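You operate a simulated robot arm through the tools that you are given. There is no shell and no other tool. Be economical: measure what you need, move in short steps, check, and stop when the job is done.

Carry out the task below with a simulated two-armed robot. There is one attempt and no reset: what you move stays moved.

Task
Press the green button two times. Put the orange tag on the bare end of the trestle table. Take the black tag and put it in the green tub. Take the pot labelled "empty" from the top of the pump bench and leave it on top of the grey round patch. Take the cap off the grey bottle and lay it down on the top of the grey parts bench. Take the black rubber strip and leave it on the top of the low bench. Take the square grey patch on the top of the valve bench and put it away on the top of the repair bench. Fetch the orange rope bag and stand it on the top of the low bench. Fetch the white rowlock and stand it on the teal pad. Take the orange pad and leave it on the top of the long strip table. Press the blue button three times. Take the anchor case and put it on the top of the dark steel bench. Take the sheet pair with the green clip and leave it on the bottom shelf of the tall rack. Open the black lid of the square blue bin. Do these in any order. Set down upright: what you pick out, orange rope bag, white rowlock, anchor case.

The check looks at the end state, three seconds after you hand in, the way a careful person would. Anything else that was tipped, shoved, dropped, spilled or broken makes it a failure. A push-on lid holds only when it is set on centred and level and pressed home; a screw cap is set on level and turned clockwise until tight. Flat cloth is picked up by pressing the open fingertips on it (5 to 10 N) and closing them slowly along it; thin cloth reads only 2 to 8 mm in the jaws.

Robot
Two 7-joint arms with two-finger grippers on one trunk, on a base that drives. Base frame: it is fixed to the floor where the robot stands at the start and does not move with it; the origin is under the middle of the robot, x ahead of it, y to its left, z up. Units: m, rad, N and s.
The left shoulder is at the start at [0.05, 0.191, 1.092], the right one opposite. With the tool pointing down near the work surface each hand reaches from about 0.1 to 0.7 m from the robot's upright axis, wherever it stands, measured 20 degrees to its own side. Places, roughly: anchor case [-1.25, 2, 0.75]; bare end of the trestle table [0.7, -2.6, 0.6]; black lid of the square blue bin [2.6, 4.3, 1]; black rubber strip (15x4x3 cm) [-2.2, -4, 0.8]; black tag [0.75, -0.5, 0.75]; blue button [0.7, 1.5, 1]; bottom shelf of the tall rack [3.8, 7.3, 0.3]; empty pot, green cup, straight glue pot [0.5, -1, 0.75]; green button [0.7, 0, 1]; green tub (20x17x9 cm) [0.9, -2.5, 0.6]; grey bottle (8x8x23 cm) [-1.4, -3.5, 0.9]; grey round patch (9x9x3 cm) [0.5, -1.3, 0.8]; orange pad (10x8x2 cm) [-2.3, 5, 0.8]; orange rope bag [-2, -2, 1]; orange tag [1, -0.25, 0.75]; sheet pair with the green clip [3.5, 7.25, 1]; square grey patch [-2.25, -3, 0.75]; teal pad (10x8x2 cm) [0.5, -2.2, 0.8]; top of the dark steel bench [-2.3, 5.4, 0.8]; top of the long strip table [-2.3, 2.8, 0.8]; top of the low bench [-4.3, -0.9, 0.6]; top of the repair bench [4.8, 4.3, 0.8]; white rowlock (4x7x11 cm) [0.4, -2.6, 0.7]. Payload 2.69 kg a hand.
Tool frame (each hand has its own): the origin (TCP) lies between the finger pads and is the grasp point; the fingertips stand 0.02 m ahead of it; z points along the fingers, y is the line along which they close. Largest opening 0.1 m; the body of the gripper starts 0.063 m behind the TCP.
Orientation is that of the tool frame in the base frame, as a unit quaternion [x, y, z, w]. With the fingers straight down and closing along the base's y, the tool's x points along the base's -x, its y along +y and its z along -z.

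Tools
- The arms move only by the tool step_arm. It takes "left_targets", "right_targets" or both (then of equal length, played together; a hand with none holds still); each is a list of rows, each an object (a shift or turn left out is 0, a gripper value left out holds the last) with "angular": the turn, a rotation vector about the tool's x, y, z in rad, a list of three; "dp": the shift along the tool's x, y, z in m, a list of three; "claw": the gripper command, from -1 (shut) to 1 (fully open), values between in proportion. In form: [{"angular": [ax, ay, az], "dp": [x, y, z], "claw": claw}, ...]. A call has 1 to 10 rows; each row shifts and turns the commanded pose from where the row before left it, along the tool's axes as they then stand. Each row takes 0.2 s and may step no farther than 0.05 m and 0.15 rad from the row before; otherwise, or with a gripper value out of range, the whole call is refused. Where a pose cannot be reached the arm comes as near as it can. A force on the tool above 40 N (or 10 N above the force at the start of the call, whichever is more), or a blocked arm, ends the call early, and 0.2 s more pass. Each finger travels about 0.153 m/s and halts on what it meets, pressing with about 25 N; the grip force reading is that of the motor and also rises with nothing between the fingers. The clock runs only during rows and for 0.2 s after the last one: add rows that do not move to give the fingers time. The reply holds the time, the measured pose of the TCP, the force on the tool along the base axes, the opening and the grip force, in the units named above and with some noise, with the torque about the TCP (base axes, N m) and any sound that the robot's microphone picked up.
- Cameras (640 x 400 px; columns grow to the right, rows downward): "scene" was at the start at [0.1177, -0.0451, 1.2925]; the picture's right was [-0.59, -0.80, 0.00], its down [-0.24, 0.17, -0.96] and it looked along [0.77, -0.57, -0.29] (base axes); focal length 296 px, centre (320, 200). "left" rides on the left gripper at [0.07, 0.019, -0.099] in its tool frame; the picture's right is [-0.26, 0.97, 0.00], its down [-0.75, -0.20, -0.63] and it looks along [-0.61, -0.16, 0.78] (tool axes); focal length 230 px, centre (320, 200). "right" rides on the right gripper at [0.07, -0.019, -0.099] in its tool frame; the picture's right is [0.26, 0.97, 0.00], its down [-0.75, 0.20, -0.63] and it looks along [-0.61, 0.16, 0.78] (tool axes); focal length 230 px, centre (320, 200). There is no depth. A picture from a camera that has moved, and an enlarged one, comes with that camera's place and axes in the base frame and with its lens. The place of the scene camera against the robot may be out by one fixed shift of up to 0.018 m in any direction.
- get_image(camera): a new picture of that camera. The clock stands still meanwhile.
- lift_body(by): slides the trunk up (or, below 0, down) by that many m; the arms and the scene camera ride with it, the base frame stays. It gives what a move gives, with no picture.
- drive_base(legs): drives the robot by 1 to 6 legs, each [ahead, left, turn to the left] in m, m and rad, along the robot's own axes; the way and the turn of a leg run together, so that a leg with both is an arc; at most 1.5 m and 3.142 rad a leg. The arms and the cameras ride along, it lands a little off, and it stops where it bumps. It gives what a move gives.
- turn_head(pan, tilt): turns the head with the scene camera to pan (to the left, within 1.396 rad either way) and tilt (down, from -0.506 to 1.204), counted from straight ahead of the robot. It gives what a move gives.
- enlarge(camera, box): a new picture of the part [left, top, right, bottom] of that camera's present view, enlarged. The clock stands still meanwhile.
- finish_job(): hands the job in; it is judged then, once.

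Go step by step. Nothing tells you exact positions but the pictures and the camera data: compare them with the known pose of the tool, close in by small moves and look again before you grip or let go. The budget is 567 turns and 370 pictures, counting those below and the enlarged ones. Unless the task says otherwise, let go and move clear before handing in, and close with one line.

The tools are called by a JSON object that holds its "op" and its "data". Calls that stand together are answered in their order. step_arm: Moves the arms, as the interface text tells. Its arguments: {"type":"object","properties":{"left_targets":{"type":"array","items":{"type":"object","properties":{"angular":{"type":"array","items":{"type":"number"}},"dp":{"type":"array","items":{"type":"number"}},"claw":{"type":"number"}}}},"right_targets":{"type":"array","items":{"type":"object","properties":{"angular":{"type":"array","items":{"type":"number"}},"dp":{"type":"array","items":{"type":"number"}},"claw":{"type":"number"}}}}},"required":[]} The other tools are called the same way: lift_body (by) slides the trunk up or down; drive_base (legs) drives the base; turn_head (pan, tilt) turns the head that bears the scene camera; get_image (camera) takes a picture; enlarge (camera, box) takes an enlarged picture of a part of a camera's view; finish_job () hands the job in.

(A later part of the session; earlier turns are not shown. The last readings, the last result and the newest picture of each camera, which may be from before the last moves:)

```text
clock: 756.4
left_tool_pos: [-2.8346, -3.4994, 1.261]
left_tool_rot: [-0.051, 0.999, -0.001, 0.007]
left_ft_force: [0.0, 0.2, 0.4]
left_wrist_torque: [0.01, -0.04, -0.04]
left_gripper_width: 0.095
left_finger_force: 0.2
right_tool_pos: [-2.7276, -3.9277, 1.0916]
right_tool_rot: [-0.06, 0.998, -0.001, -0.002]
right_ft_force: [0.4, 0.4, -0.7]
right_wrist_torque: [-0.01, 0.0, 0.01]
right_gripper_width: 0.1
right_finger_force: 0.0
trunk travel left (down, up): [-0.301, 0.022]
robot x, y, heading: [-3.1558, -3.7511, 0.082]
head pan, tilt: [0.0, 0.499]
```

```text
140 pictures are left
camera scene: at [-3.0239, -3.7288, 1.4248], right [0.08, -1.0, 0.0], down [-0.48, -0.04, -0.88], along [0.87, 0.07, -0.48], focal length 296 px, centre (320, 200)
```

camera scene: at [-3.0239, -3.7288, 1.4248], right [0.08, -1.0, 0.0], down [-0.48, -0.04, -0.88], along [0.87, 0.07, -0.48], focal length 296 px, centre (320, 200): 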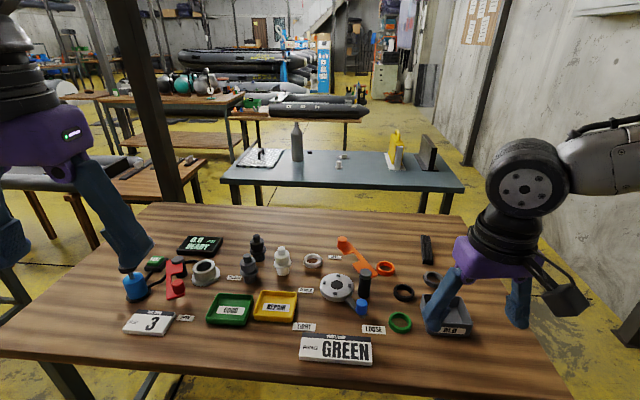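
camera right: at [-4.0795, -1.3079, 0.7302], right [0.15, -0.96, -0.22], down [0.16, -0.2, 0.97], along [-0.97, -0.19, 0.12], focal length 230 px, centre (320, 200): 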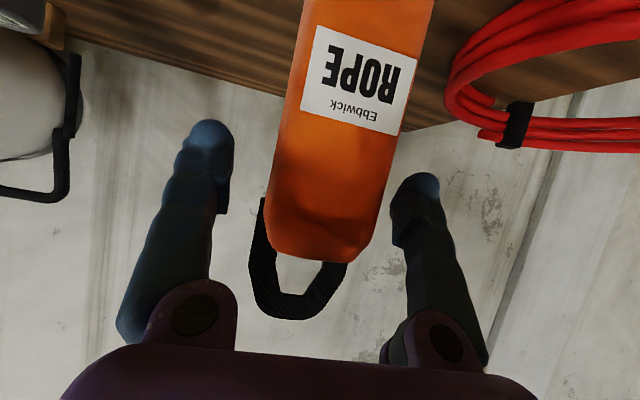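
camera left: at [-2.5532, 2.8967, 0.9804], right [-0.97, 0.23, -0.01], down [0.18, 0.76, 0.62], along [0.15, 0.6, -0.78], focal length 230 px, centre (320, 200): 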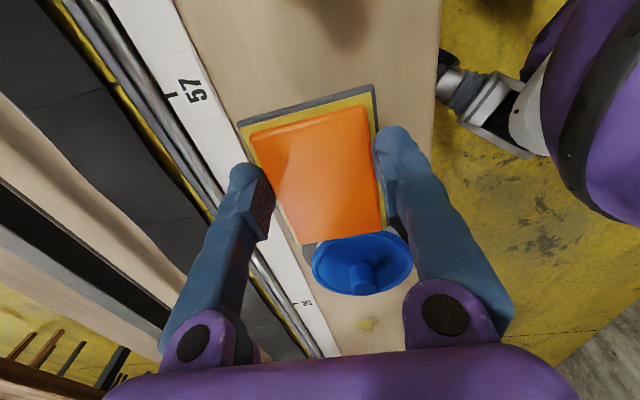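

I see the black strip at about [-2.23, -4.016], lying along x. I'll use the right hand with the robot turned left 0.7 rad, as for the tags.

{"op": "drive_base", "data": {"legs": [[0, 0, 0.618], [0.026, -0.218, 0]]}}

{"op": "step_arm", "data": {"right_targets": [{"angular": [0, 0, 0.145]}, {"angular": [0, 0, 0.145]}, {"angular": [0, 0, 0.145]}, {"angular": [0, 0, 0.145]}, {"angular": [0, 0, 0.12]}, {"angular": [0, -0.15, 0]}, {"angular": [0, -0.15, 0]}, {"angular": [0, -0.15, 0]}, {"angular": [0, -0.15, 0]}, {"angular": [0, -0.15, 0]}]}}

{"op": "turn_head", "data": {"pan": -0.9, "tilt": 0.5}}

{"op": "get_image", "data": {"camera": "scene"}}

{"op": "get_image", "data": {"camera": "right"}}

```text
clock: 760.6
left_tool_pos: [-2.876, -3.5121, 1.2615]
left_tool_rot: [-0.347, 0.938, 0.002, 0.007]
left_ft_force: [0.8, -0.2, 0.6]
left_wrist_torque: [0.02, -0.01, -0.01]
left_gripper_width: 0.095
left_finger_force: 0.1
right_tool_pos: [-2.5444, -3.803, 1.0922]
right_tool_rot: [-0.357, 0.934, -0.002, -0.001]
right_ft_force: [-0.3, -0.2, 0.3]
right_wrist_torque: [-0.01, -0.02, -0.04]
right_gripper_width: 0.0999
right_finger_force: 0.1
trunk travel left (down, up): [-0.301, 0.022]
robot x, y, heading: [-2.9995, -3.9042, 0.692]
head pan, tilt: [0.0, 0.499]
```

```text
clock: 762.8
left_tool_pos: [-2.8745, -3.5111, 1.2618]
left_tool_rot: [-0.348, 0.937, 0.001, 0.008]
left_ft_force: [0.0, -0.6, 0.6]
left_wrist_torque: [0.0, 0.04, -0.02]
left_gripper_width: 0.0949
left_finger_force: 0.1
right_tool_pos: [-2.5449, -3.8033, 1.0921]
right_tool_rot: [-0.014, 0.931, 0.006, 0.366]
right_ft_force: [0.7, 0.0, 0.6]
right_wrist_torque: [0.0, -0.03, 0.01]
right_gripper_width: 0.0999
right_finger_force: 0.0
trunk travel left (down, up): [-0.301, 0.022]
robot x, y, heading: [-2.9944, -3.9017, 0.69]
head pan, tilt: [0.0, 0.499]
```

```text
clock: 764.0
left_tool_pos: [-2.8764, -3.5119, 1.2612]
left_tool_rot: [-0.347, 0.938, 0.001, 0.007]
left_ft_force: [0.3, 0.1, -0.3]
left_wrist_torque: [0.02, 0.0, 0.0]
left_gripper_width: 0.0946
left_finger_force: 0.0
right_tool_pos: [-2.5454, -3.8014, 1.0912]
right_tool_rot: [-0.015, 0.931, 0.004, 0.365]
right_ft_force: [-0.6, 0.2, -0.4]
right_wrist_torque: [0.01, -0.02, -0.02]
right_gripper_width: 0.1001
right_finger_force: 0.0
trunk travel left (down, up): [-0.301, 0.022]
robot x, y, heading: [-3.001, -3.9022, 0.694]
head pan, tilt: [-0.901, 0.499]
```

```text
139 pictures are left
camera scene: at [-2.8744, -3.8845, 1.4249], right [-0.21, -0.98, 0.0], down [-0.47, 0.1, -0.88], along [0.86, -0.18, -0.48], focal length 296 px, centre (320, 200)
```

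scene: 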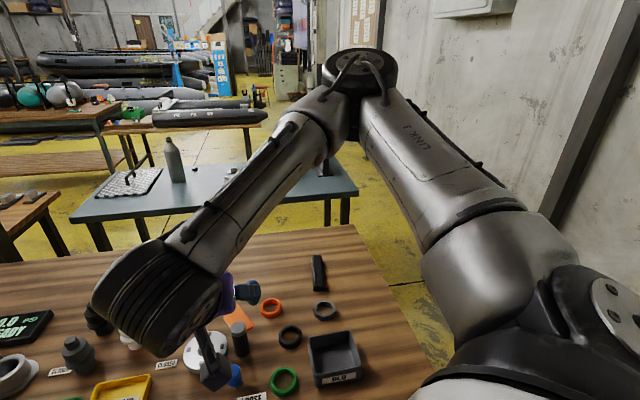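

```text
138 pictures are left
camera right: at [-2.6627, -3.8255, 1.1176], right [-0.22, 0.96, -0.18], down [0.12, 0.21, 0.97], along [0.97, 0.19, -0.16], focal length 230 px, centre (320, 200)
```

right: 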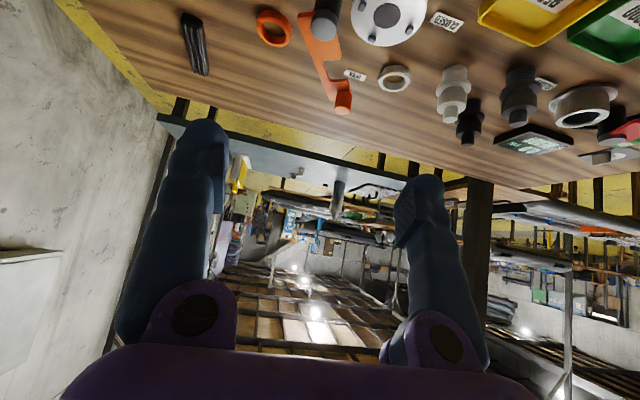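

Strip centre is [-2.235, -4.018], axis about -0.12 rad. Move to the pre-grasp and check.

{"op": "step_arm", "data": {"right_targets": [{"angular": [0.1, 0, 0.108]}, {"dp": [-0.0053, -0.024, 0.0337]}, {"dp": [-0.0053, -0.024, 0.0337]}, {"dp": [-0.0053, -0.024, 0.0337]}, {"dp": [-0.0053, -0.024, 0.0337]}, {"dp": [-0.0053, -0.024, 0.0337]}, {"dp": [-0.0053, -0.024, 0.0337]}, {"dp": [-0.0053, -0.024, 0.0337]}]}}

{"op": "get_image", "data": {"camera": "right"}}

```text
clock: 765.8
left_tool_pos: [-2.876, -3.5117, 1.2615]
left_tool_rot: [-0.348, 0.937, 0.001, 0.007]
left_ft_force: [-0.5, 0.5, -0.2]
left_wrist_torque: [0.01, -0.01, -0.02]
left_gripper_width: 0.095
left_finger_force: 0.1
right_tool_pos: [-2.3677, -4.001, 0.948]
right_tool_rot: [0.054, 0.929, -0.022, 0.365]
right_ft_force: [-0.8, -0.3, -0.2]
right_wrist_torque: [0.01, 0.0, 0.01]
right_gripper_width: 0.1
right_finger_force: 0.1
right hand out of reach, approached as far as the arm can: row 1
trunk travel left (down, up): [-0.301, 0.022]
robot x, y, heading: [-2.9941, -3.9011, 0.692]
head pan, tilt: [-0.901, 0.499]
```

```text
137 pictures are left
camera right: at [-2.4889, -4.0063, 0.9728], right [-0.08, 0.98, -0.18], down [0.14, 0.19, 0.97], along [0.99, 0.05, -0.16], focal length 230 px, centre (320, 200)
```

right: 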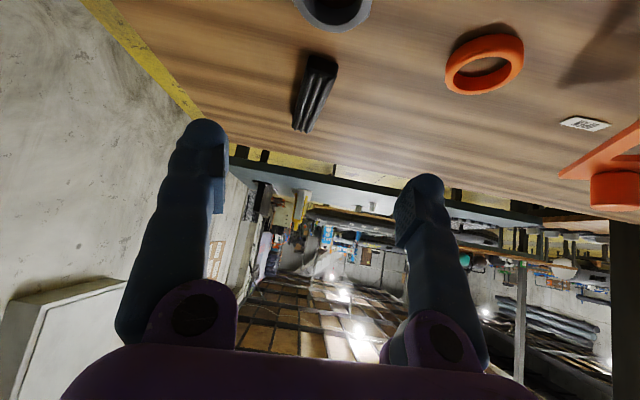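

Refined: strip centre [-2.23, -4.029]. Advance to grasp.

{"op": "step_arm", "data": {"right_targets": [{"dp": [-0.017, -0.01, 0.03], "claw": 0.6}, {"dp": [0, 0, 0.04]}, {"dp": [0, 0, 0.04]}, {"dp": [0, 0, 0.04]}, {"dp": [0, 0, 0.02]}, {}]}}

{"op": "get_image", "data": {"camera": "right"}}

```text
clock: 767.2
left_tool_pos: [-2.8752, -3.5104, 1.2608]
left_tool_rot: [-0.348, 0.937, 0.002, 0.007]
left_ft_force: [0.5, 0.2, -0.3]
left_wrist_torque: [-0.01, -0.01, 0.0]
left_gripper_width: 0.0951
left_finger_force: 0.0
right_tool_pos: [-2.2632, -4.0265, 0.8724]
right_tool_rot: [0.054, 0.929, -0.023, 0.365]
right_ft_force: [-0.1, -0.6, -0.5]
right_wrist_torque: [0.0, 0.0, -0.03]
right_gripper_width: 0.0802
right_finger_force: 0.0
right hand out of reach, approached as far as the arm can: row 4, 5
trunk travel left (down, up): [-0.301, 0.022]
robot x, y, heading: [-2.9973, -3.8995, 0.691]
head pan, tilt: [-0.901, 0.499]
```

```text
136 pictures are left
camera right: at [-2.3838, -4.0319, 0.8982], right [-0.08, 0.98, -0.18], down [0.14, 0.19, 0.97], along [0.99, 0.05, -0.16], focal length 230 px, centre (320, 200)
```

right: 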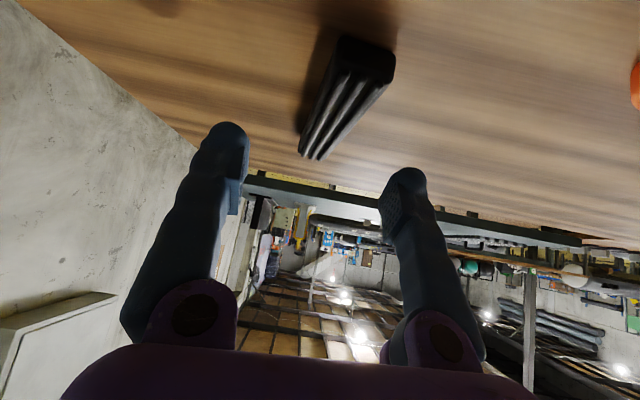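

Reach ends here, but this is a fine grip point. Lower the trunk 4.5 cm to bring the fingers around the strip.

{"op": "lift_body", "data": {"by": -0.04}}

{"op": "get_image", "data": {"camera": "right"}}

```text
clock: 768.0
left_tool_pos: [-2.8763, -3.512, 1.2211]
left_tool_rot: [-0.348, 0.938, 0.001, 0.008]
left_ft_force: [0.3, 0.0, 0.5]
left_wrist_torque: [-0.01, 0.01, -0.03]
left_gripper_width: 0.0952
left_finger_force: 0.0
right_tool_pos: [-2.2643, -4.0271, 0.8333]
right_tool_rot: [0.055, 0.929, -0.023, 0.365]
right_ft_force: [0.0, 0.3, -0.3]
right_wrist_torque: [0.01, 0.01, 0.03]
right_gripper_width: 0.08
right_finger_force: 0.1
trunk travel left (down, up): [-0.261, 0.062]
robot x, y, heading: [-2.9976, -3.9016, 0.693]
head pan, tilt: [-0.901, 0.499]
```

```text
135 pictures are left
camera right: at [-2.3841, -4.0322, 0.8582], right [-0.08, 0.98, -0.18], down [0.14, 0.19, 0.97], along [0.99, 0.05, -0.16], focal length 230 px, centre (320, 200)
```

right: 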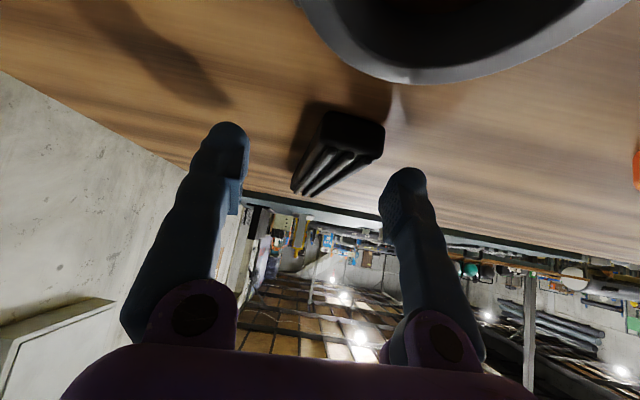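

The strip is at the fingers' level. Lower 6 mm and close.

{"op": "lift_body", "data": {"by": -0.008}}

{"op": "step_arm", "data": {"right_targets": [{"claw": 0.0}, {"claw": -1}, {}, {}]}}

{"op": "get_image", "data": {"camera": "right"}}

```text
clock: 768.6
left_tool_pos: [-2.8755, -3.512, 1.2137]
left_tool_rot: [-0.347, 0.938, 0.001, 0.007]
left_ft_force: [-1.1, -0.4, -0.4]
left_wrist_torque: [0.0, 0.01, -0.02]
left_gripper_width: 0.095
left_finger_force: 0.0
right_tool_pos: [-2.2647, -4.0272, 0.8259]
right_tool_rot: [0.055, 0.929, -0.023, 0.365]
right_ft_force: [-0.1, -0.4, 0.8]
right_wrist_torque: [-0.01, -0.04, 0.01]
right_gripper_width: 0.0799
right_finger_force: 0.0
trunk travel left (down, up): [-0.253, 0.07]
robot x, y, heading: [-2.9952, -3.9019, 0.692]
head pan, tilt: [-0.901, 0.499]
```

```text
clock: 769.6
left_tool_pos: [-2.8753, -3.5114, 1.214]
left_tool_rot: [-0.348, 0.938, 0.001, 0.007]
left_ft_force: [-0.5, -0.4, -0.4]
left_wrist_torque: [0.01, 0.03, 0.0]
left_gripper_width: 0.095
left_finger_force: 0.0
right_tool_pos: [-2.2638, -4.027, 0.824]
right_tool_rot: [0.054, 0.929, -0.023, 0.365]
right_ft_force: [-0.4, 1.3, 0.6]
right_wrist_torque: [-0.03, -0.02, 0.05]
right_gripper_width: 0.0308
right_finger_force: 25.5
trunk travel left (down, up): [-0.253, 0.07]
robot x, y, heading: [-2.9968, -3.9001, 0.692]
head pan, tilt: [-0.901, 0.499]
```

```text
134 pictures are left
camera right: at [-2.384, -4.0321, 0.8501], right [-0.08, 0.98, -0.18], down [0.14, 0.19, 0.97], along [0.99, 0.05, -0.16], focal length 230 px, centre (320, 200)
```

right: 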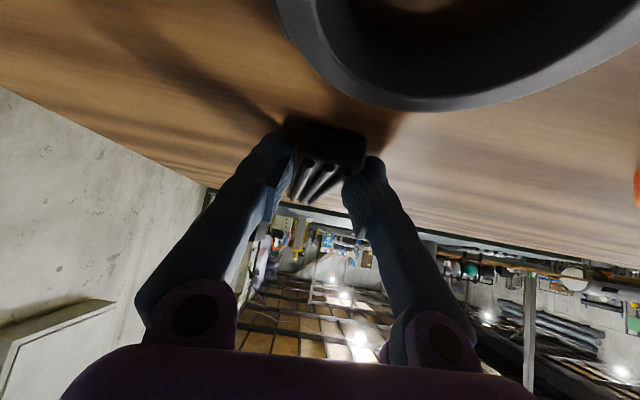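

Gripped. Lift and pull back.

{"op": "lift_body", "data": {"by": 0.065}}

{"op": "step_arm", "data": {"right_targets": [{"dp": [-0.027, 0, -0.029]}, {"dp": [-0.027, 0, -0.029]}, {"dp": [-0.02, 0, -0.04]}, {"dp": [0, 0, -0.045]}, {"dp": [0.033, 0, -0.031]}, {"dp": [0.033, 0, -0.031]}]}}

{"op": "get_image", "data": {"camera": "right"}}

```text
clock: 770.6
left_tool_pos: [-2.876, -3.5117, 1.2791]
left_tool_rot: [-0.348, 0.938, 0.0, 0.007]
left_ft_force: [-0.5, -0.5, -0.1]
left_wrist_torque: [-0.02, -0.02, 0.03]
left_gripper_width: 0.0949
left_finger_force: 0.1
right_tool_pos: [-2.2634, -4.0258, 0.89]
right_tool_rot: [0.055, 0.929, -0.023, 0.365]
right_ft_force: [0.2, -0.7, -0.3]
right_wrist_torque: [-0.05, 0.03, 0.01]
right_gripper_width: 0.0307
right_finger_force: 25.0
trunk travel left (down, up): [-0.318, 0.005]
robot x, y, heading: [-2.9976, -3.9002, 0.691]
head pan, tilt: [-0.901, 0.499]
```

```text
clock: 772.0
left_tool_pos: [-2.8766, -3.5111, 1.2779]
left_tool_rot: [-0.348, 0.937, 0.001, 0.008]
left_ft_force: [-0.5, 0.3, -0.4]
left_wrist_torque: [0.02, 0.0, 0.02]
left_gripper_width: 0.0948
left_finger_force: 0.0
right_tool_pos: [-2.3977, -4.0114, 1.0444]
right_tool_rot: [0.054, 0.929, -0.022, 0.365]
right_ft_force: [-0.4, -0.1, -0.8]
right_wrist_torque: [-0.02, 0.07, -0.02]
right_gripper_width: 0.0308
right_finger_force: 24.6
trunk travel left (down, up): [-0.318, 0.005]
robot x, y, heading: [-2.9956, -3.8988, 0.694]
head pan, tilt: [-0.901, 0.499]
```

```text
133 pictures are left
camera right: at [-2.5183, -4.0159, 1.0688], right [-0.07, 0.98, -0.18], down [0.14, 0.19, 0.97], along [0.99, 0.05, -0.15], focal length 230 px, centre (320, 200)
```

right: 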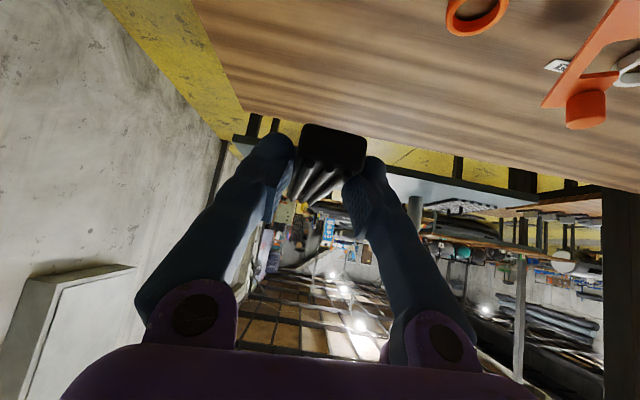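

Strip held level. Now the square patch with the left hand: back off, turn right to -0.7 rad, and move north along the bench.

{"op": "drive_base", "data": {"legs": [[-0.1, 0, 0], [0, 0, -1.39], [-0.43, 0.62, 0]]}}

{"op": "turn_head", "data": {"pan": 0.8, "tilt": 0.55}}

{"op": "get_image", "data": {"camera": "scene"}}

{"op": "get_image", "data": {"camera": "left"}}

```text
clock: 782.1
left_tool_pos: [-2.6079, -3.256, 1.2779]
left_tool_rot: [0.333, 0.943, -0.004, 0.006]
left_ft_force: [-0.4, -0.3, -0.8]
left_wrist_torque: [0.0, 0.02, 0.01]
left_gripper_width: 0.095
left_finger_force: 0.1
right_tool_pos: [-3.0125, -3.8153, 1.0429]
right_tool_rot: [0.636, 0.679, -0.251, 0.266]
right_ft_force: [-0.2, 0.1, -1.1]
right_wrist_torque: [0.08, -0.08, -0.02]
right_gripper_width: 0.031
right_finger_force: 25.2
trunk travel left (down, up): [-0.318, 0.005]
robot x, y, heading: [-3.0118, -3.2063, -0.696]
head pan, tilt: [-0.901, 0.499]
```

```text
clock: 783.8
left_tool_pos: [-2.6084, -3.2552, 1.2784]
left_tool_rot: [0.333, 0.943, -0.004, 0.005]
left_ft_force: [0.3, -0.1, -0.2]
left_wrist_torque: [0.01, -0.02, 0.0]
left_gripper_width: 0.0952
left_finger_force: 0.1
right_tool_pos: [-3.0137, -3.8159, 1.0428]
right_tool_rot: [0.636, 0.679, -0.251, 0.266]
right_ft_force: [0.2, -0.3, -0.7]
right_wrist_torque: [0.04, -0.01, 0.0]
right_gripper_width: 0.031
right_finger_force: 25.2
trunk travel left (down, up): [-0.318, 0.005]
robot x, y, heading: [-3.013, -3.2061, -0.694]
head pan, tilt: [0.799, 0.55]
```

```text
132 pictures are left
camera scene: at [-2.8914, -3.2126, 1.4373], right [0.1, -0.99, 0.0], down [-0.52, -0.05, -0.85], along [0.85, 0.09, -0.52], focal length 296 px, centre (320, 200)
```

scene: 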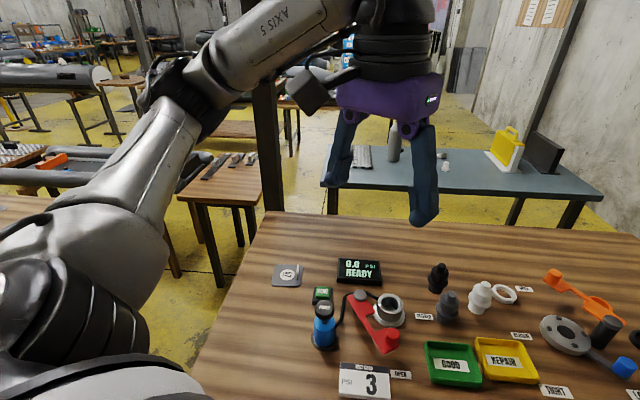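

```text
131 pictures are left
camera left: at [-2.6513, -3.1963, 1.3753], right [0.81, 0.59, 0.0], down [0.45, -0.62, 0.64], along [0.38, -0.52, -0.77], focal length 230 px, centre (320, 200)
```

left: 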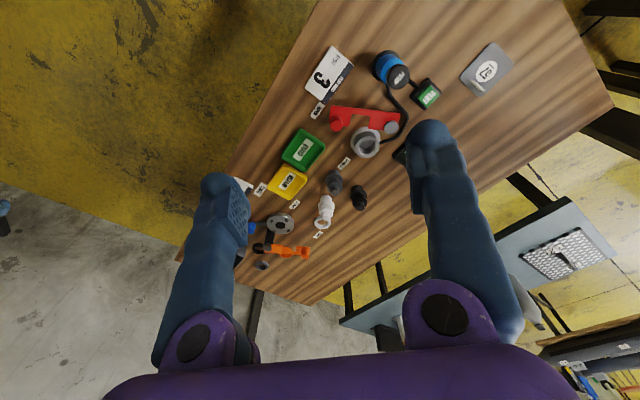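

Square patch "57" is at about [-2.283, -3.06]. Zoom to see its tab.

{"op": "enlarge", "data": {"camera": "scene", "box": [240, 240, 340, 310]}}

{"op": "enlarge", "data": {"camera": "left", "box": [420, 20, 560, 120]}}

```text
5.71 times, centred on (290, 275) of scene
camera zoom: at [-2.8914, -3.2126, 1.4373], right [0.1, -0.99, 0.0], down [-0.52, -0.05, -0.85], along [0.85, 0.09, -0.52], focal length 1689 px, centre (491, -229)
```

zoom: 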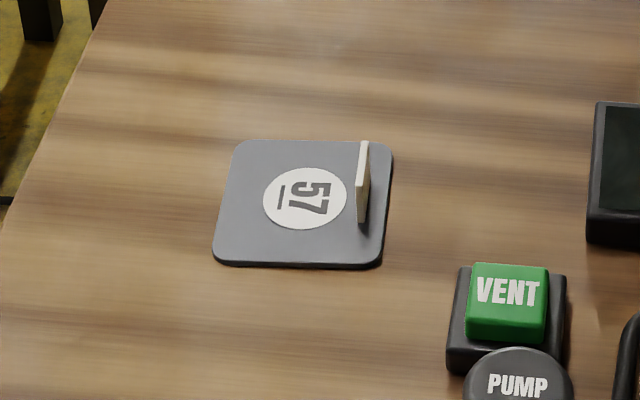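

```text
4.00 times, centred on (490, 70) of left
camera zoom: at [-2.6513, -3.1963, 1.3753], right [0.81, 0.59, 0.0], down [0.45, -0.62, 0.64], along [0.38, -0.52, -0.77], focal length 920 px, centre (-360, 720)
```

zoom: 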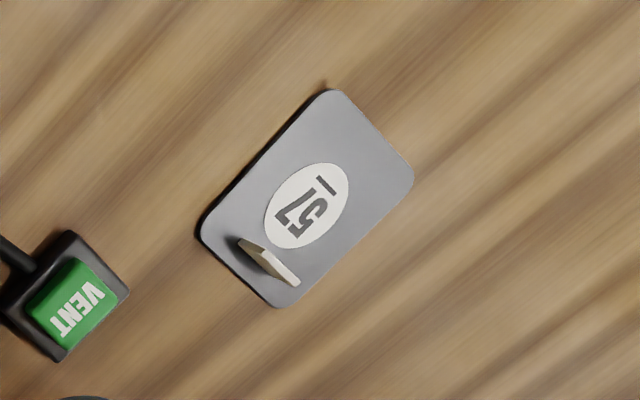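

The tab is a thin upright plate near the patch's south edge, at about [-2.287, -3.082]; I'll grip it with the fingers closing along y. Move above it.

{"op": "step_arm", "data": {"left_targets": [{"angular": [0, 0, -0.138], "claw": 0.0}, {"angular": [0, 0, -0.138]}, {"angular": [0, 0, -0.138]}, {"angular": [0, 0, -0.138]}, {"angular": [0, 0, -0.138]}, {"dp": [-0.025, 0.0173, 0.034]}, {"dp": [-0.025, 0.0173, 0.034]}, {"dp": [-0.025, 0.0173, 0.034]}, {"dp": [-0.025, 0.0173, 0.034]}, {"dp": [-0.025, 0.0173, 0.034]}]}}

{"op": "step_arm", "data": {"left_targets": [{"angular": [0, -0.15, 0]}, {"angular": [0, -0.15, 0]}, {"angular": [0, -0.15, 0]}, {"angular": [0, -0.05, 0]}, {"dp": [-0.006, 0.0173, 0.045]}, {"dp": [-0.006, 0.0173, 0.045]}, {"dp": [-0.006, 0.0173, 0.045]}, {"dp": [-0.006, 0.0173, 0.045]}]}}

{"op": "get_image", "data": {"camera": "left"}}

```text
clock: 786.0
left_tool_pos: [-2.4836, -3.169, 1.1088]
left_tool_rot: [-0.005, 1.0, -0.006, 0.005]
left_ft_force: [0.1, 0.0, -0.1]
left_wrist_torque: [-0.03, 0.0, 0.0]
left_gripper_width: 0.05
left_finger_force: 0.2
right_tool_pos: [-3.0128, -3.8143, 1.0436]
right_tool_rot: [0.637, 0.679, -0.252, 0.266]
right_ft_force: [0.0, 0.0, -0.8]
right_wrist_torque: [0.07, 0.03, -0.02]
right_gripper_width: 0.031
right_finger_force: 25.2
trunk travel left (down, up): [-0.318, 0.005]
robot x, y, heading: [-3.0121, -3.2044, -0.692]
head pan, tilt: [0.799, 0.55]
```

```text
clock: 787.8
left_tool_pos: [-2.3757, -3.1024, 0.9615]
left_tool_rot: [-0.007, 0.968, -0.004, 0.251]
left_ft_force: [0.0, -0.1, -0.9]
left_wrist_torque: [0.02, 0.01, 0.0]
left_gripper_width: 0.0501
left_finger_force: 0.0
right_tool_pos: [-3.012, -3.8152, 1.0443]
right_tool_rot: [0.636, 0.68, -0.251, 0.266]
right_ft_force: [0.9, -0.3, 0.2]
right_wrist_torque: [0.05, 0.01, -0.03]
right_gripper_width: 0.0309
right_finger_force: 25.3
trunk travel left (down, up): [-0.318, 0.005]
robot x, y, heading: [-3.0131, -3.2048, -0.699]
head pan, tilt: [0.799, 0.55]
```

```text
128 pictures are left
camera left: at [-2.4846, -3.0853, 1.0131], right [0.21, 0.97, 0.11], down [0.35, -0.19, 0.92], along [0.91, -0.16, -0.38], focal length 230 px, centre (320, 200)
```

left: 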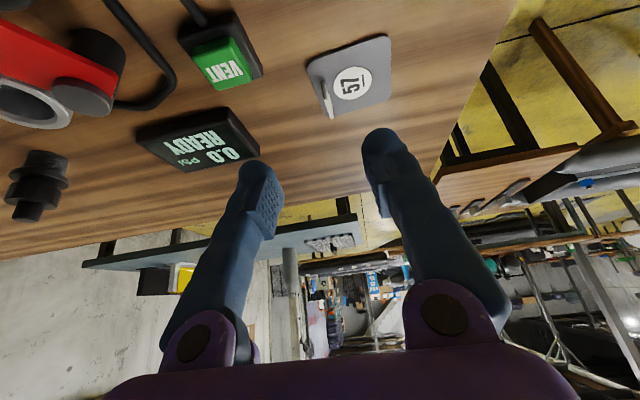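

{"op": "step_arm", "data": {"left_targets": [{"dp": [-0.01, 0.005, 0.03]}, {"dp": [0, 0, 0.04]}, {"dp": [0, 0, 0.03]}, {}]}}

{"op": "get_image", "data": {"camera": "left"}}

```text
clock: 788.8
left_tool_pos: [-2.3176, -3.096, 0.8787]
left_tool_rot: [-0.006, 0.968, -0.006, 0.251]
left_ft_force: [-0.9, 0.7, -0.5]
left_wrist_torque: [0.0, -0.01, 0.0]
left_gripper_width: 0.05
left_finger_force: 0.0
right_tool_pos: [-3.0142, -3.8155, 1.0439]
right_tool_rot: [0.636, 0.68, -0.251, 0.266]
right_ft_force: [0.0, 0.0, -0.6]
right_wrist_torque: [0.06, 0.0, 0.01]
right_gripper_width: 0.0308
right_finger_force: 25.0
trunk travel left (down, up): [-0.318, 0.005]
robot x, y, heading: [-3.0126, -3.2058, -0.695]
head pan, tilt: [0.799, 0.55]
```

```text
127 pictures are left
camera left: at [-2.4269, -3.0784, 0.931], right [0.21, 0.97, 0.11], down [0.35, -0.19, 0.92], along [0.91, -0.16, -0.38], focal length 230 px, centre (320, 200)
```

left: 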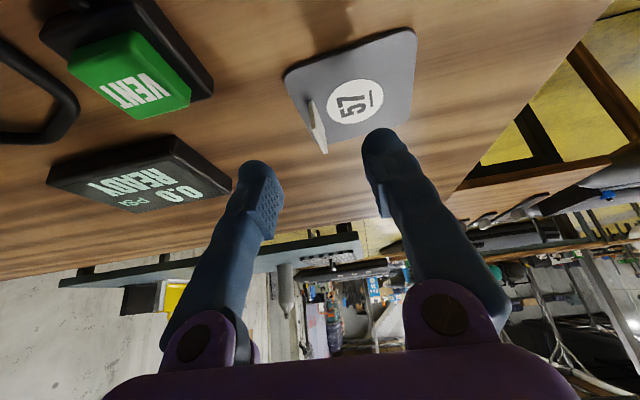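

Tab located at [-2.291, -3.097], between the fingers. Advance 5.5 cm and close.

{"op": "step_arm", "data": {"left_targets": [{"dp": [0.002, -0.001, 0.03]}, {"dp": [0, 0, 0.016]}, {"dp": [0, 0, 0.007]}, {"claw": -1}, {}, {}]}}

{"op": "get_image", "data": {"camera": "left"}}

```text
clock: 790.2
left_tool_pos: [-2.2933, -3.0969, 0.8335]
left_tool_rot: [-0.006, 0.968, -0.004, 0.251]
left_ft_force: [-0.1, 0.1, 0.2]
left_wrist_torque: [-0.01, -0.03, 0.03]
left_gripper_width: 0.006
left_finger_force: 25.4
right_tool_pos: [-3.0128, -3.8152, 1.043]
right_tool_rot: [0.636, 0.68, -0.25, 0.266]
right_ft_force: [-0.4, -0.1, -0.3]
right_wrist_torque: [0.03, -0.01, 0.0]
right_gripper_width: 0.031
right_finger_force: 24.7
trunk travel left (down, up): [-0.318, 0.005]
robot x, y, heading: [-3.0152, -3.207, -0.698]
head pan, tilt: [0.799, 0.55]
```

```text
126 pictures are left
camera left: at [-2.4033, -3.0794, 0.8836], right [0.21, 0.97, 0.11], down [0.35, -0.19, 0.92], along [0.91, -0.16, -0.38], focal length 230 px, centre (320, 200)
```

left: 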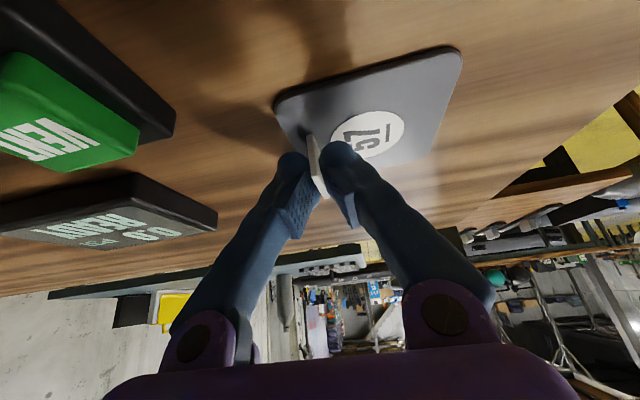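

Gripped the tab (6 mm). Lift gently.

{"op": "step_arm", "data": {"left_targets": [{"dp": [-0.005, 0, -0.009]}, {"dp": [-0.01, 0, -0.018]}, {"dp": [-0.015, 0, -0.026]}, {"dp": [-0.019, 0, -0.035]}, {"dp": [-0.019, 0, -0.035]}, {}]}}

{"op": "get_image", "data": {"camera": "left"}}

```text
clock: 791.6
left_tool_pos: [-2.2935, -3.0954, 0.9726]
left_tool_rot: [-0.006, 0.968, -0.005, 0.251]
left_ft_force: [0.2, 0.5, 0.3]
left_wrist_torque: [-0.02, -0.03, -0.01]
left_gripper_width: 0.0062
left_finger_force: 25.2
right_tool_pos: [-3.0132, -3.816, 1.043]
right_tool_rot: [0.637, 0.679, -0.252, 0.266]
right_ft_force: [0.7, 0.1, -1.2]
right_wrist_torque: [0.06, 0.01, 0.01]
right_gripper_width: 0.0309
right_finger_force: 25.1
trunk travel left (down, up): [-0.318, 0.005]
robot x, y, heading: [-3.0156, -3.2075, -0.698]
head pan, tilt: [0.799, 0.55]
```

```text
125 pictures are left
camera left: at [-2.4032, -3.0771, 1.0246], right [0.21, 0.97, 0.11], down [0.35, -0.19, 0.92], along [0.91, -0.16, -0.38], focal length 230 px, centre (320, 200)
```

left: 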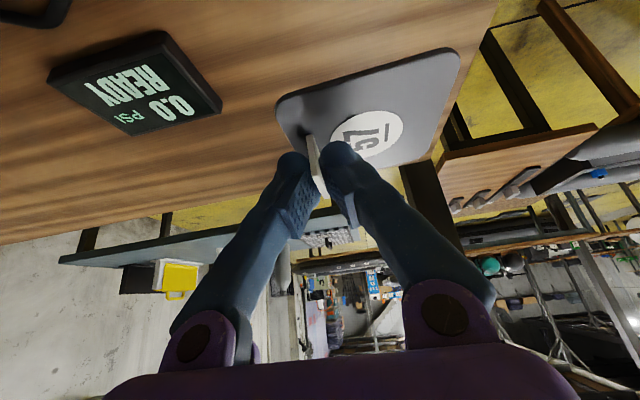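

Patch held by its tab. I'll pull it back, then drive to the low bench to lay the strip in the free slot at about [-4.13, -1.01].

{"op": "step_arm", "data": {"left_targets": [{"dp": [0.03, 0, -0.035]}, {"dp": [0.039, 0, -0.022]}, {"dp": [0.039, 0, -0.022]}, {"dp": [0.039, 0, -0.022]}, {"dp": [0.039, 0, -0.022]}, {"dp": [0.039, 0, -0.022]}], "right_targets": [{"angular": [-0.092, 0, -0.0985]}, {"angular": [-0.092, 0, -0.0985]}, {"angular": [-0.092, 0, -0.0985]}, {"angular": [-0.092, 0, -0.0985]}, {"angular": [-0.092, 0, -0.0985]}, {"angular": [-0.092, 0, -0.0985]}]}}

{"op": "drive_base", "data": {"legs": [[-0.268, -0.225, 0], [0, 0, -2.445], [0, -1.0, 0], [0, -0.97, 0]]}}

{"op": "turn_head", "data": {"pan": -0.3, "tilt": 0.6}}

{"op": "get_image", "data": {"camera": "scene"}}

```text
clock: 793.0
left_tool_pos: [-2.5138, -3.1177, 0.9644]
left_tool_rot: [-0.007, 0.968, -0.005, 0.251]
left_ft_force: [0.1, 0.0, -0.8]
left_wrist_torque: [-0.02, 0.0, 0.04]
left_gripper_width: 0.006
left_finger_force: 24.9
left hand out of reach, approached as far as the arm can: row 5, 6
right_tool_pos: [-3.0121, -3.8162, 1.0427]
right_tool_rot: [0.317, 0.875, -0.124, 0.344]
right_ft_force: [-0.2, 0.6, -0.8]
right_wrist_torque: [0.03, 0.07, 0.0]
right_gripper_width: 0.0307
right_finger_force: 25.0
trunk travel left (down, up): [-0.318, 0.005]
robot x, y, heading: [-3.0136, -3.2095, -0.698]
head pan, tilt: [0.799, 0.55]
```

```text
clock: 818.5
left_tool_pos: [-3.695, -1.6348, 0.9641]
left_tool_rot: [0.904, 0.347, -0.237, 0.084]
left_ft_force: [1.4, 0.7, 0.1]
left_wrist_torque: [0.03, -0.02, 0.02]
left_gripper_width: 0.0058
left_finger_force: 24.5
right_tool_pos: [-3.7777, -0.7797, 1.0425]
right_tool_rot: [0.931, 0.008, -0.365, 0.003]
right_ft_force: [0.1, -0.5, -1.0]
right_wrist_torque: [0.02, -0.04, -0.02]
right_gripper_width: 0.031
right_finger_force: 24.8
trunk travel left (down, up): [-0.318, 0.005]
robot x, y, heading: [-3.3742, -1.2373, -3.12]
head pan, tilt: [0.799, 0.55]
```

```text
clock: 819.9
left_tool_pos: [-3.6951, -1.6359, 0.9647]
left_tool_rot: [0.904, 0.347, -0.236, 0.083]
left_ft_force: [0.1, -0.5, 0.1]
left_wrist_torque: [0.02, -0.01, 0.01]
left_gripper_width: 0.0059
left_finger_force: 24.8
right_tool_pos: [-3.7784, -0.7807, 1.0421]
right_tool_rot: [0.931, 0.009, -0.365, 0.004]
right_ft_force: [-0.2, -1.1, -1.3]
right_wrist_torque: [0.03, -0.03, -0.02]
right_gripper_width: 0.0311
right_finger_force: 24.9
trunk travel left (down, up): [-0.318, 0.005]
robot x, y, heading: [-3.3807, -1.2411, -3.116]
head pan, tilt: [-0.3, 0.6]
```

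```text
124 pictures are left
camera scene: at [-3.4991, -1.2055, 1.4328], right [0.28, 0.96, 0.0], down [0.54, -0.16, -0.83], along [-0.79, 0.23, -0.56], focal length 296 px, centre (320, 200)
```

scene: 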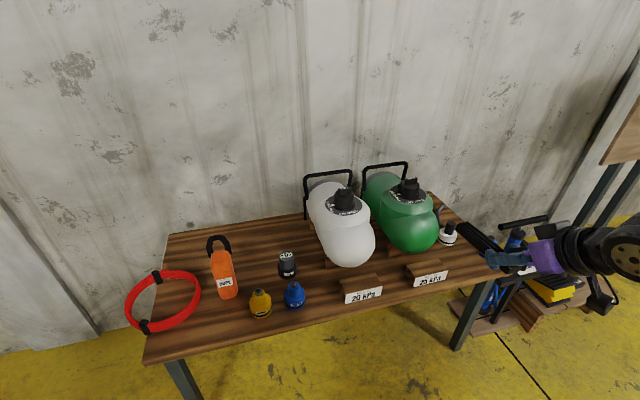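

The slot is clear: centre y -1.01. Drive 0.28 m ahead and move the strip over it.

{"op": "drive_base", "data": {"legs": [[0.28, 0, -0.022]]}}

{"op": "step_arm", "data": {"right_targets": [{"dp": [-0.006, 0.045, 0.005]}, {"dp": [-0.006, 0.045, 0.005]}, {"dp": [-0.006, 0.045, 0.005]}, {"dp": [-0.006, 0.045, 0.006]}, {"dp": [-0.005, 0.045, 0.006]}, {}]}}

{"op": "turn_head", "data": {"pan": -0.35, "tilt": 0.8}}

{"op": "get_image", "data": {"camera": "scene"}}

```text
clock: 821.8
left_tool_pos: [-3.9858, -1.6303, 0.9636]
left_tool_rot: [0.909, 0.334, -0.237, 0.081]
left_ft_force: [0.4, 0.4, -0.5]
left_wrist_torque: [0.01, -0.02, 0.02]
left_gripper_width: 0.0059
left_finger_force: 24.8
right_tool_pos: [-4.0478, -0.7733, 1.0438]
right_tool_rot: [0.931, -0.002, -0.365, 0.0]
right_ft_force: [-1.3, 0.6, -0.4]
right_wrist_torque: [-0.02, -0.07, -0.01]
right_gripper_width: 0.0307
right_finger_force: 24.8
trunk travel left (down, up): [-0.318, 0.005]
robot x, y, heading: [-3.6588, -1.2406, 3.138]
head pan, tilt: [-0.3, 0.6]
```

```text
clock: 823.2
left_tool_pos: [-3.9844, -1.629, 0.9643]
left_tool_rot: [0.908, 0.335, -0.237, 0.081]
left_ft_force: [-0.1, 0.4, 0.0]
left_wrist_torque: [0.05, 0.04, 0.01]
left_gripper_width: 0.0061
left_finger_force: 24.9
right_tool_pos: [-4.0864, -0.9992, 1.0418]
right_tool_rot: [0.931, -0.002, -0.365, 0.0]
right_ft_force: [-0.1, -0.3, -1.4]
right_wrist_torque: [0.0, -0.05, 0.03]
right_gripper_width: 0.0311
right_finger_force: 24.9
trunk travel left (down, up): [-0.318, 0.005]
robot x, y, heading: [-3.6556, -1.2449, 3.136]
head pan, tilt: [-0.3, 0.6]
```

```text
clock: 824.0
left_tool_pos: [-3.9843, -1.6312, 0.964]
left_tool_rot: [0.908, 0.335, -0.237, 0.081]
left_ft_force: [0.5, 0.4, -0.1]
left_wrist_torque: [0.0, -0.03, -0.01]
left_gripper_width: 0.0061
left_finger_force: 24.8
right_tool_pos: [-4.0854, -1.0001, 1.043]
right_tool_rot: [0.931, -0.002, -0.365, 0.0]
right_ft_force: [0.8, 0.0, -1.3]
right_wrist_torque: [0.01, -0.05, 0.02]
right_gripper_width: 0.031
right_finger_force: 24.8
trunk travel left (down, up): [-0.318, 0.005]
robot x, y, heading: [-3.6566, -1.2401, 3.137]
head pan, tilt: [-0.351, 0.799]
```

```text
123 pictures are left
camera scene: at [-3.7695, -1.2034, 1.416], right [0.35, 0.94, 0.0], down [0.67, -0.25, -0.7], along [-0.65, 0.24, -0.72], focal length 296 px, centre (320, 200)
```

scene: 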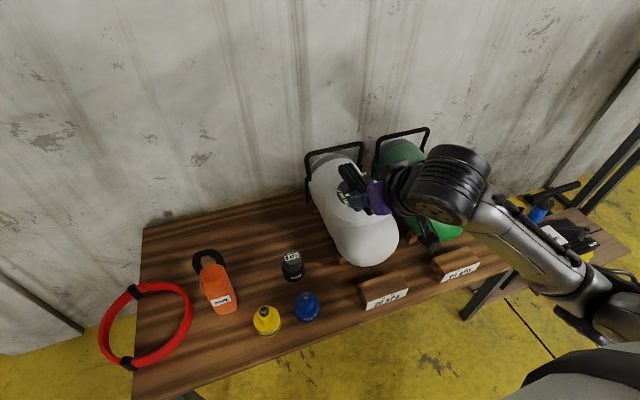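

The container's nose is close to the strip's far end, so I'll use y -1.035 and x slightly nearer. Raise the left hand for clearance, then lower with the trunk.

{"op": "step_arm", "data": {"right_targets": [{"dp": [0.008, 0.035, -0.007]}, {}, {}, {}], "left_targets": [{"dp": [-0.0216, 0, -0.0395]}, {"dp": [-0.0216, 0, -0.0395]}, {"dp": [-0.0216, 0, -0.0395]}, {}]}}

{"op": "lift_body", "data": {"by": -0.3}}

{"op": "get_image", "data": {"camera": "scene"}}

{"op": "get_image", "data": {"camera": "right"}}

```text
clock: 825.0
left_tool_pos: [-4.0103, -1.6408, 1.0916]
left_tool_rot: [0.908, 0.335, -0.237, 0.081]
left_ft_force: [-0.6, -0.1, -1.2]
left_wrist_torque: [0.01, 0.01, 0.0]
left_gripper_width: 0.006
left_finger_force: 24.8
left hand out of reach, approached as far as the arm can: row 1, 2
right_tool_pos: [-4.0753, -1.0344, 1.0418]
right_tool_rot: [0.931, -0.002, -0.365, -0.001]
right_ft_force: [0.1, 0.0, -1.2]
right_wrist_torque: [0.0, -0.02, 0.02]
right_gripper_width: 0.0309
right_finger_force: 25.1
trunk travel left (down, up): [-0.318, 0.005]
robot x, y, heading: [-3.6566, -1.2432, 3.138]
head pan, tilt: [-0.351, 0.799]
```

```text
clock: 828.0
left_tool_pos: [-4.011, -1.6405, 0.7919]
left_tool_rot: [0.908, 0.335, -0.237, 0.082]
left_ft_force: [-0.2, 0.4, -0.8]
left_wrist_torque: [-0.01, 0.01, 0.03]
left_gripper_width: 0.0059
left_finger_force: 25.2
right_tool_pos: [-4.0754, -1.0336, 0.7416]
right_tool_rot: [0.931, -0.003, -0.365, -0.002]
right_ft_force: [-1.0, 0.0, -1.4]
right_wrist_torque: [0.04, -0.05, 0.0]
right_gripper_width: 0.0309
right_finger_force: 24.8
trunk travel left (down, up): [-0.018, 0.305]
robot x, y, heading: [-3.6555, -1.2402, 3.135]
head pan, tilt: [-0.351, 0.799]
```

```text
122 pictures are left
camera scene: at [-3.7694, -1.2033, 1.116], right [0.35, 0.94, 0.0], down [0.67, -0.25, -0.7], along [-0.65, 0.24, -0.72], focal length 296 px, centre (320, 200)
```

scene: 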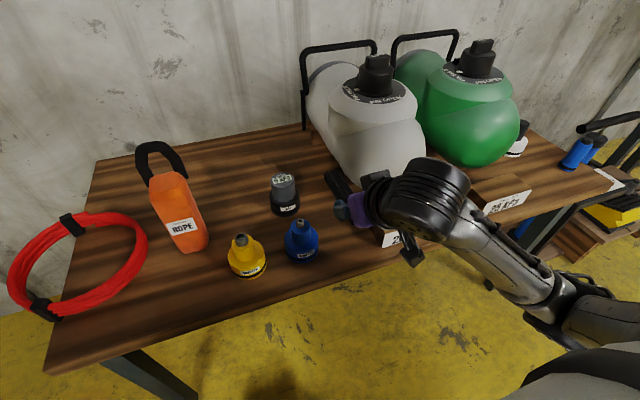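

```text
121 pictures are left
camera right: at [-3.9569, -1.0172, 0.7672], right [0.18, -0.97, -0.17], down [-0.12, -0.2, 0.97], along [-0.97, -0.16, -0.16], focal length 230 px, centre (320, 200)
```

right: 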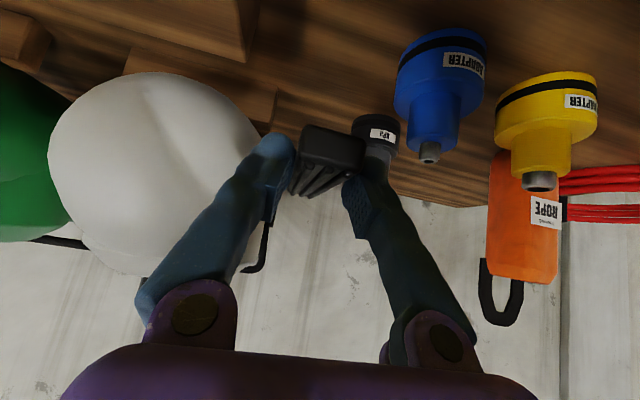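

The slot is clear below the strip. Lower further with the arm to contact.

{"op": "lift_body", "data": {"by": -0.016}}

{"op": "step_arm", "data": {"right_targets": [{"dp": [0.0204, 0, 0.0219]}, {"dp": [0.0204, 0, 0.0219]}, {"dp": [0.0136, 0, 0.0146]}, {}]}}

{"op": "get_image", "data": {"camera": "right"}}

```text
clock: 828.6
left_tool_pos: [-4.0117, -1.641, 0.7748]
left_tool_rot: [0.908, 0.335, -0.236, 0.082]
left_ft_force: [0.5, 0.4, -1.0]
left_wrist_torque: [-0.03, 0.02, 0.02]
left_gripper_width: 0.006
left_finger_force: 24.6
right_tool_pos: [-4.0761, -1.0345, 0.7259]
right_tool_rot: [0.931, -0.003, -0.365, -0.001]
right_ft_force: [-0.2, -0.4, -2.3]
right_wrist_torque: [0.0, -0.01, -0.02]
right_gripper_width: 0.0311
right_finger_force: 25.2
trunk travel left (down, up): [-0.002, 0.321]
robot x, y, heading: [-3.6547, -1.2429, 3.135]
head pan, tilt: [-0.351, 0.799]
```

```text
clock: 829.6
left_tool_pos: [-4.0117, -1.64, 0.7746]
left_tool_rot: [0.908, 0.335, -0.237, 0.081]
left_ft_force: [0.1, -0.5, -0.6]
left_wrist_torque: [0.0, 0.01, 0.0]
left_gripper_width: 0.006
left_finger_force: 24.8
right_tool_pos: [-4.075, -1.0335, 0.6469]
right_tool_rot: [0.931, -0.003, -0.365, -0.001]
right_ft_force: [0.6, -0.2, -0.7]
right_wrist_torque: [0.03, -0.04, -0.01]
right_gripper_width: 0.0308
right_finger_force: 25.0
trunk travel left (down, up): [-0.002, 0.321]
robot x, y, heading: [-3.6586, -1.2401, 3.137]
head pan, tilt: [-0.351, 0.799]
```

```text
120 pictures are left
camera right: at [-3.9575, -1.0174, 0.6713], right [0.18, -0.97, -0.18], down [-0.12, -0.2, 0.97], along [-0.98, -0.16, -0.16], focal length 230 px, centre (320, 200)
```

right: 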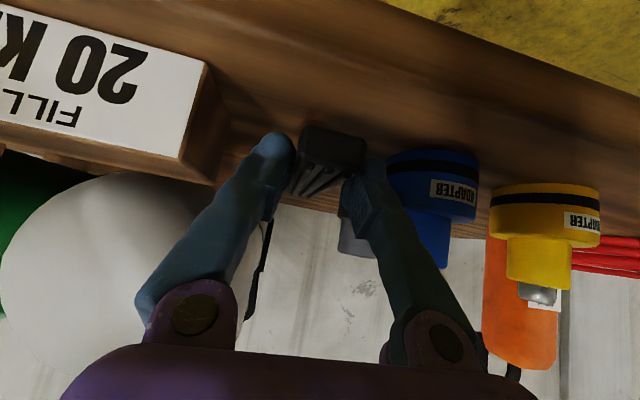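

{"op": "step_arm", "data": {"right_targets": [{"dp": [0.0075, 0, 0.008]}, {"dp": [0.0034, 0, 0.0036]}, {"dp": [0.0027, 0, 0.0029]}, {"dp": [0.0027, 0, 0.0029]}]}}

```text
clock: 830.6
left_tool_pos: [-4.0102, -1.6409, 0.7742]
left_tool_rot: [0.908, 0.335, -0.237, 0.08]
left_ft_force: [0.1, 0.4, -0.2]
left_wrist_torque: [0.02, 0.0, 0.02]
left_gripper_width: 0.0062
left_finger_force: 25.1
right_tool_pos: [-4.0743, -1.035, 0.6248]
right_tool_rot: [0.929, -0.002, -0.369, 0.0]
right_ft_force: [7.8, -0.7, 19.2]
right_wrist_torque: [-0.04, -0.08, 0.0]
right_gripper_width: 0.0309
right_finger_force: 24.8
trunk travel left (down, up): [-0.002, 0.321]
robot x, y, heading: [-3.6592, -1.2411, 3.141]
head pan, tilt: [-0.351, 0.799]
```

Contact. Relax, open slightly, and lift with the trunk.

{"op": "step_arm", "data": {"right_targets": [{"dp": [-0.002, 0, -0.0022]}, {"claw": 0.1}, {}, {}]}}

{"op": "lift_body", "data": {"by": 0.3}}

{"op": "get_image", "data": {"camera": "scene"}}

```text
clock: 831.6
left_tool_pos: [-4.0123, -1.6406, 0.7754]
left_tool_rot: [0.908, 0.336, -0.237, 0.081]
left_ft_force: [0.6, -0.8, 0.4]
left_wrist_torque: [0.02, 0.0, 0.01]
left_gripper_width: 0.0061
left_finger_force: 24.8
right_tool_pos: [-4.0756, -1.0344, 0.6263]
right_tool_rot: [0.931, -0.002, -0.366, -0.001]
right_ft_force: [-0.2, -0.1, 0.0]
right_wrist_torque: [-0.01, 0.04, 0.01]
right_gripper_width: 0.0547
right_finger_force: 0.2
trunk travel left (down, up): [-0.002, 0.321]
robot x, y, heading: [-3.6547, -1.2393, 3.134]
head pan, tilt: [-0.351, 0.799]
```

```text
clock: 834.6
left_tool_pos: [-4.0118, -1.6416, 1.0737]
left_tool_rot: [0.908, 0.335, -0.237, 0.082]
left_ft_force: [1.0, 0.3, -0.9]
left_wrist_torque: [-0.03, -0.02, 0.0]
left_gripper_width: 0.0058
left_finger_force: 25.6
right_tool_pos: [-4.0755, -1.0347, 0.924]
right_tool_rot: [0.931, -0.002, -0.365, -0.001]
right_ft_force: [0.0, 0.7, -0.6]
right_wrist_torque: [0.02, 0.02, 0.01]
right_gripper_width: 0.055
right_finger_force: 0.0
trunk travel left (down, up): [-0.302, 0.021]
robot x, y, heading: [-3.6554, -1.2397, 3.137]
head pan, tilt: [-0.351, 0.799]
```

```text
119 pictures are left
camera scene: at [-3.7695, -1.2034, 1.3999], right [0.35, 0.94, 0.0], down [0.67, -0.25, -0.7], along [-0.65, 0.24, -0.72], focal length 296 px, centre (320, 200)
```

scene: 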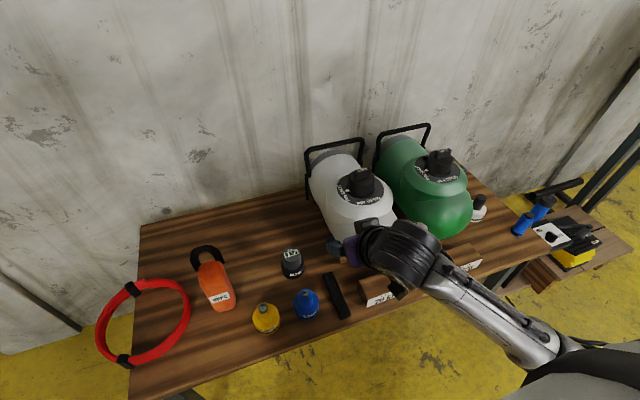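

The strip lies on the low bench. Now carry the patch north. Unpitch the right hand, back off, and drive north along the aisle.

{"op": "step_arm", "data": {"right_targets": [{"angular": [0, 0.15, 0], "dp": [0, 0, -0.03]}, {"angular": [0, 0.15, 0], "dp": [0, 0, -0.03]}, {"angular": [0, 0.15, 0], "dp": [0, 0, -0.03]}, {"angular": [0, 0.15, 0]}, {"angular": [0, 0.145, 0]}, {"dp": [0, 0, -0.04]}, {"dp": [0.03, 0, -0.03], "claw": 1}]}}

{"op": "drive_base", "data": {"legs": [[-0.48, 0, 0], [0, -1.5, 0], [0, -1.5, 0], [0, -1.5, 0]]}}

```text
clock: 836.2
left_tool_pos: [-4.0113, -1.6401, 1.0752]
left_tool_rot: [0.908, 0.335, -0.237, 0.081]
left_ft_force: [0.1, 0.2, -1.0]
left_wrist_torque: [0.01, 0.02, 0.02]
left_gripper_width: 0.006
left_finger_force: 25.1
right_tool_pos: [-3.9949, -1.0332, 1.0697]
right_tool_rot: [1.0, -0.002, -0.001, 0.0]
right_ft_force: [-0.3, -0.7, 0.0]
right_wrist_torque: [-0.02, 0.01, 0.01]
right_gripper_width: 0.0999
right_finger_force: 0.0
trunk travel left (down, up): [-0.302, 0.021]
robot x, y, heading: [-3.6558, -1.2421, 3.139]
head pan, tilt: [-0.351, 0.799]
```

```text
clock: 877.4
left_tool_pos: [-3.4618, 2.8426, 1.0741]
left_tool_rot: [0.915, 0.316, -0.239, 0.077]
left_ft_force: [-1.0, 1.2, -0.4]
left_wrist_torque: [0.01, -0.01, 0.0]
left_gripper_width: 0.0058
left_finger_force: 25.0
right_tool_pos: [-3.4195, 3.4475, 1.069]
right_tool_rot: [1.0, -0.023, -0.002, 0.0]
right_ft_force: [0.5, -0.2, 0.3]
right_wrist_torque: [-0.01, -0.01, 0.0]
right_gripper_width: 0.1002
right_finger_force: 0.0
trunk travel left (down, up): [-0.302, 0.021]
robot x, y, heading: [-3.0924, 3.2279, 3.098]
head pan, tilt: [-0.351, 0.799]
```

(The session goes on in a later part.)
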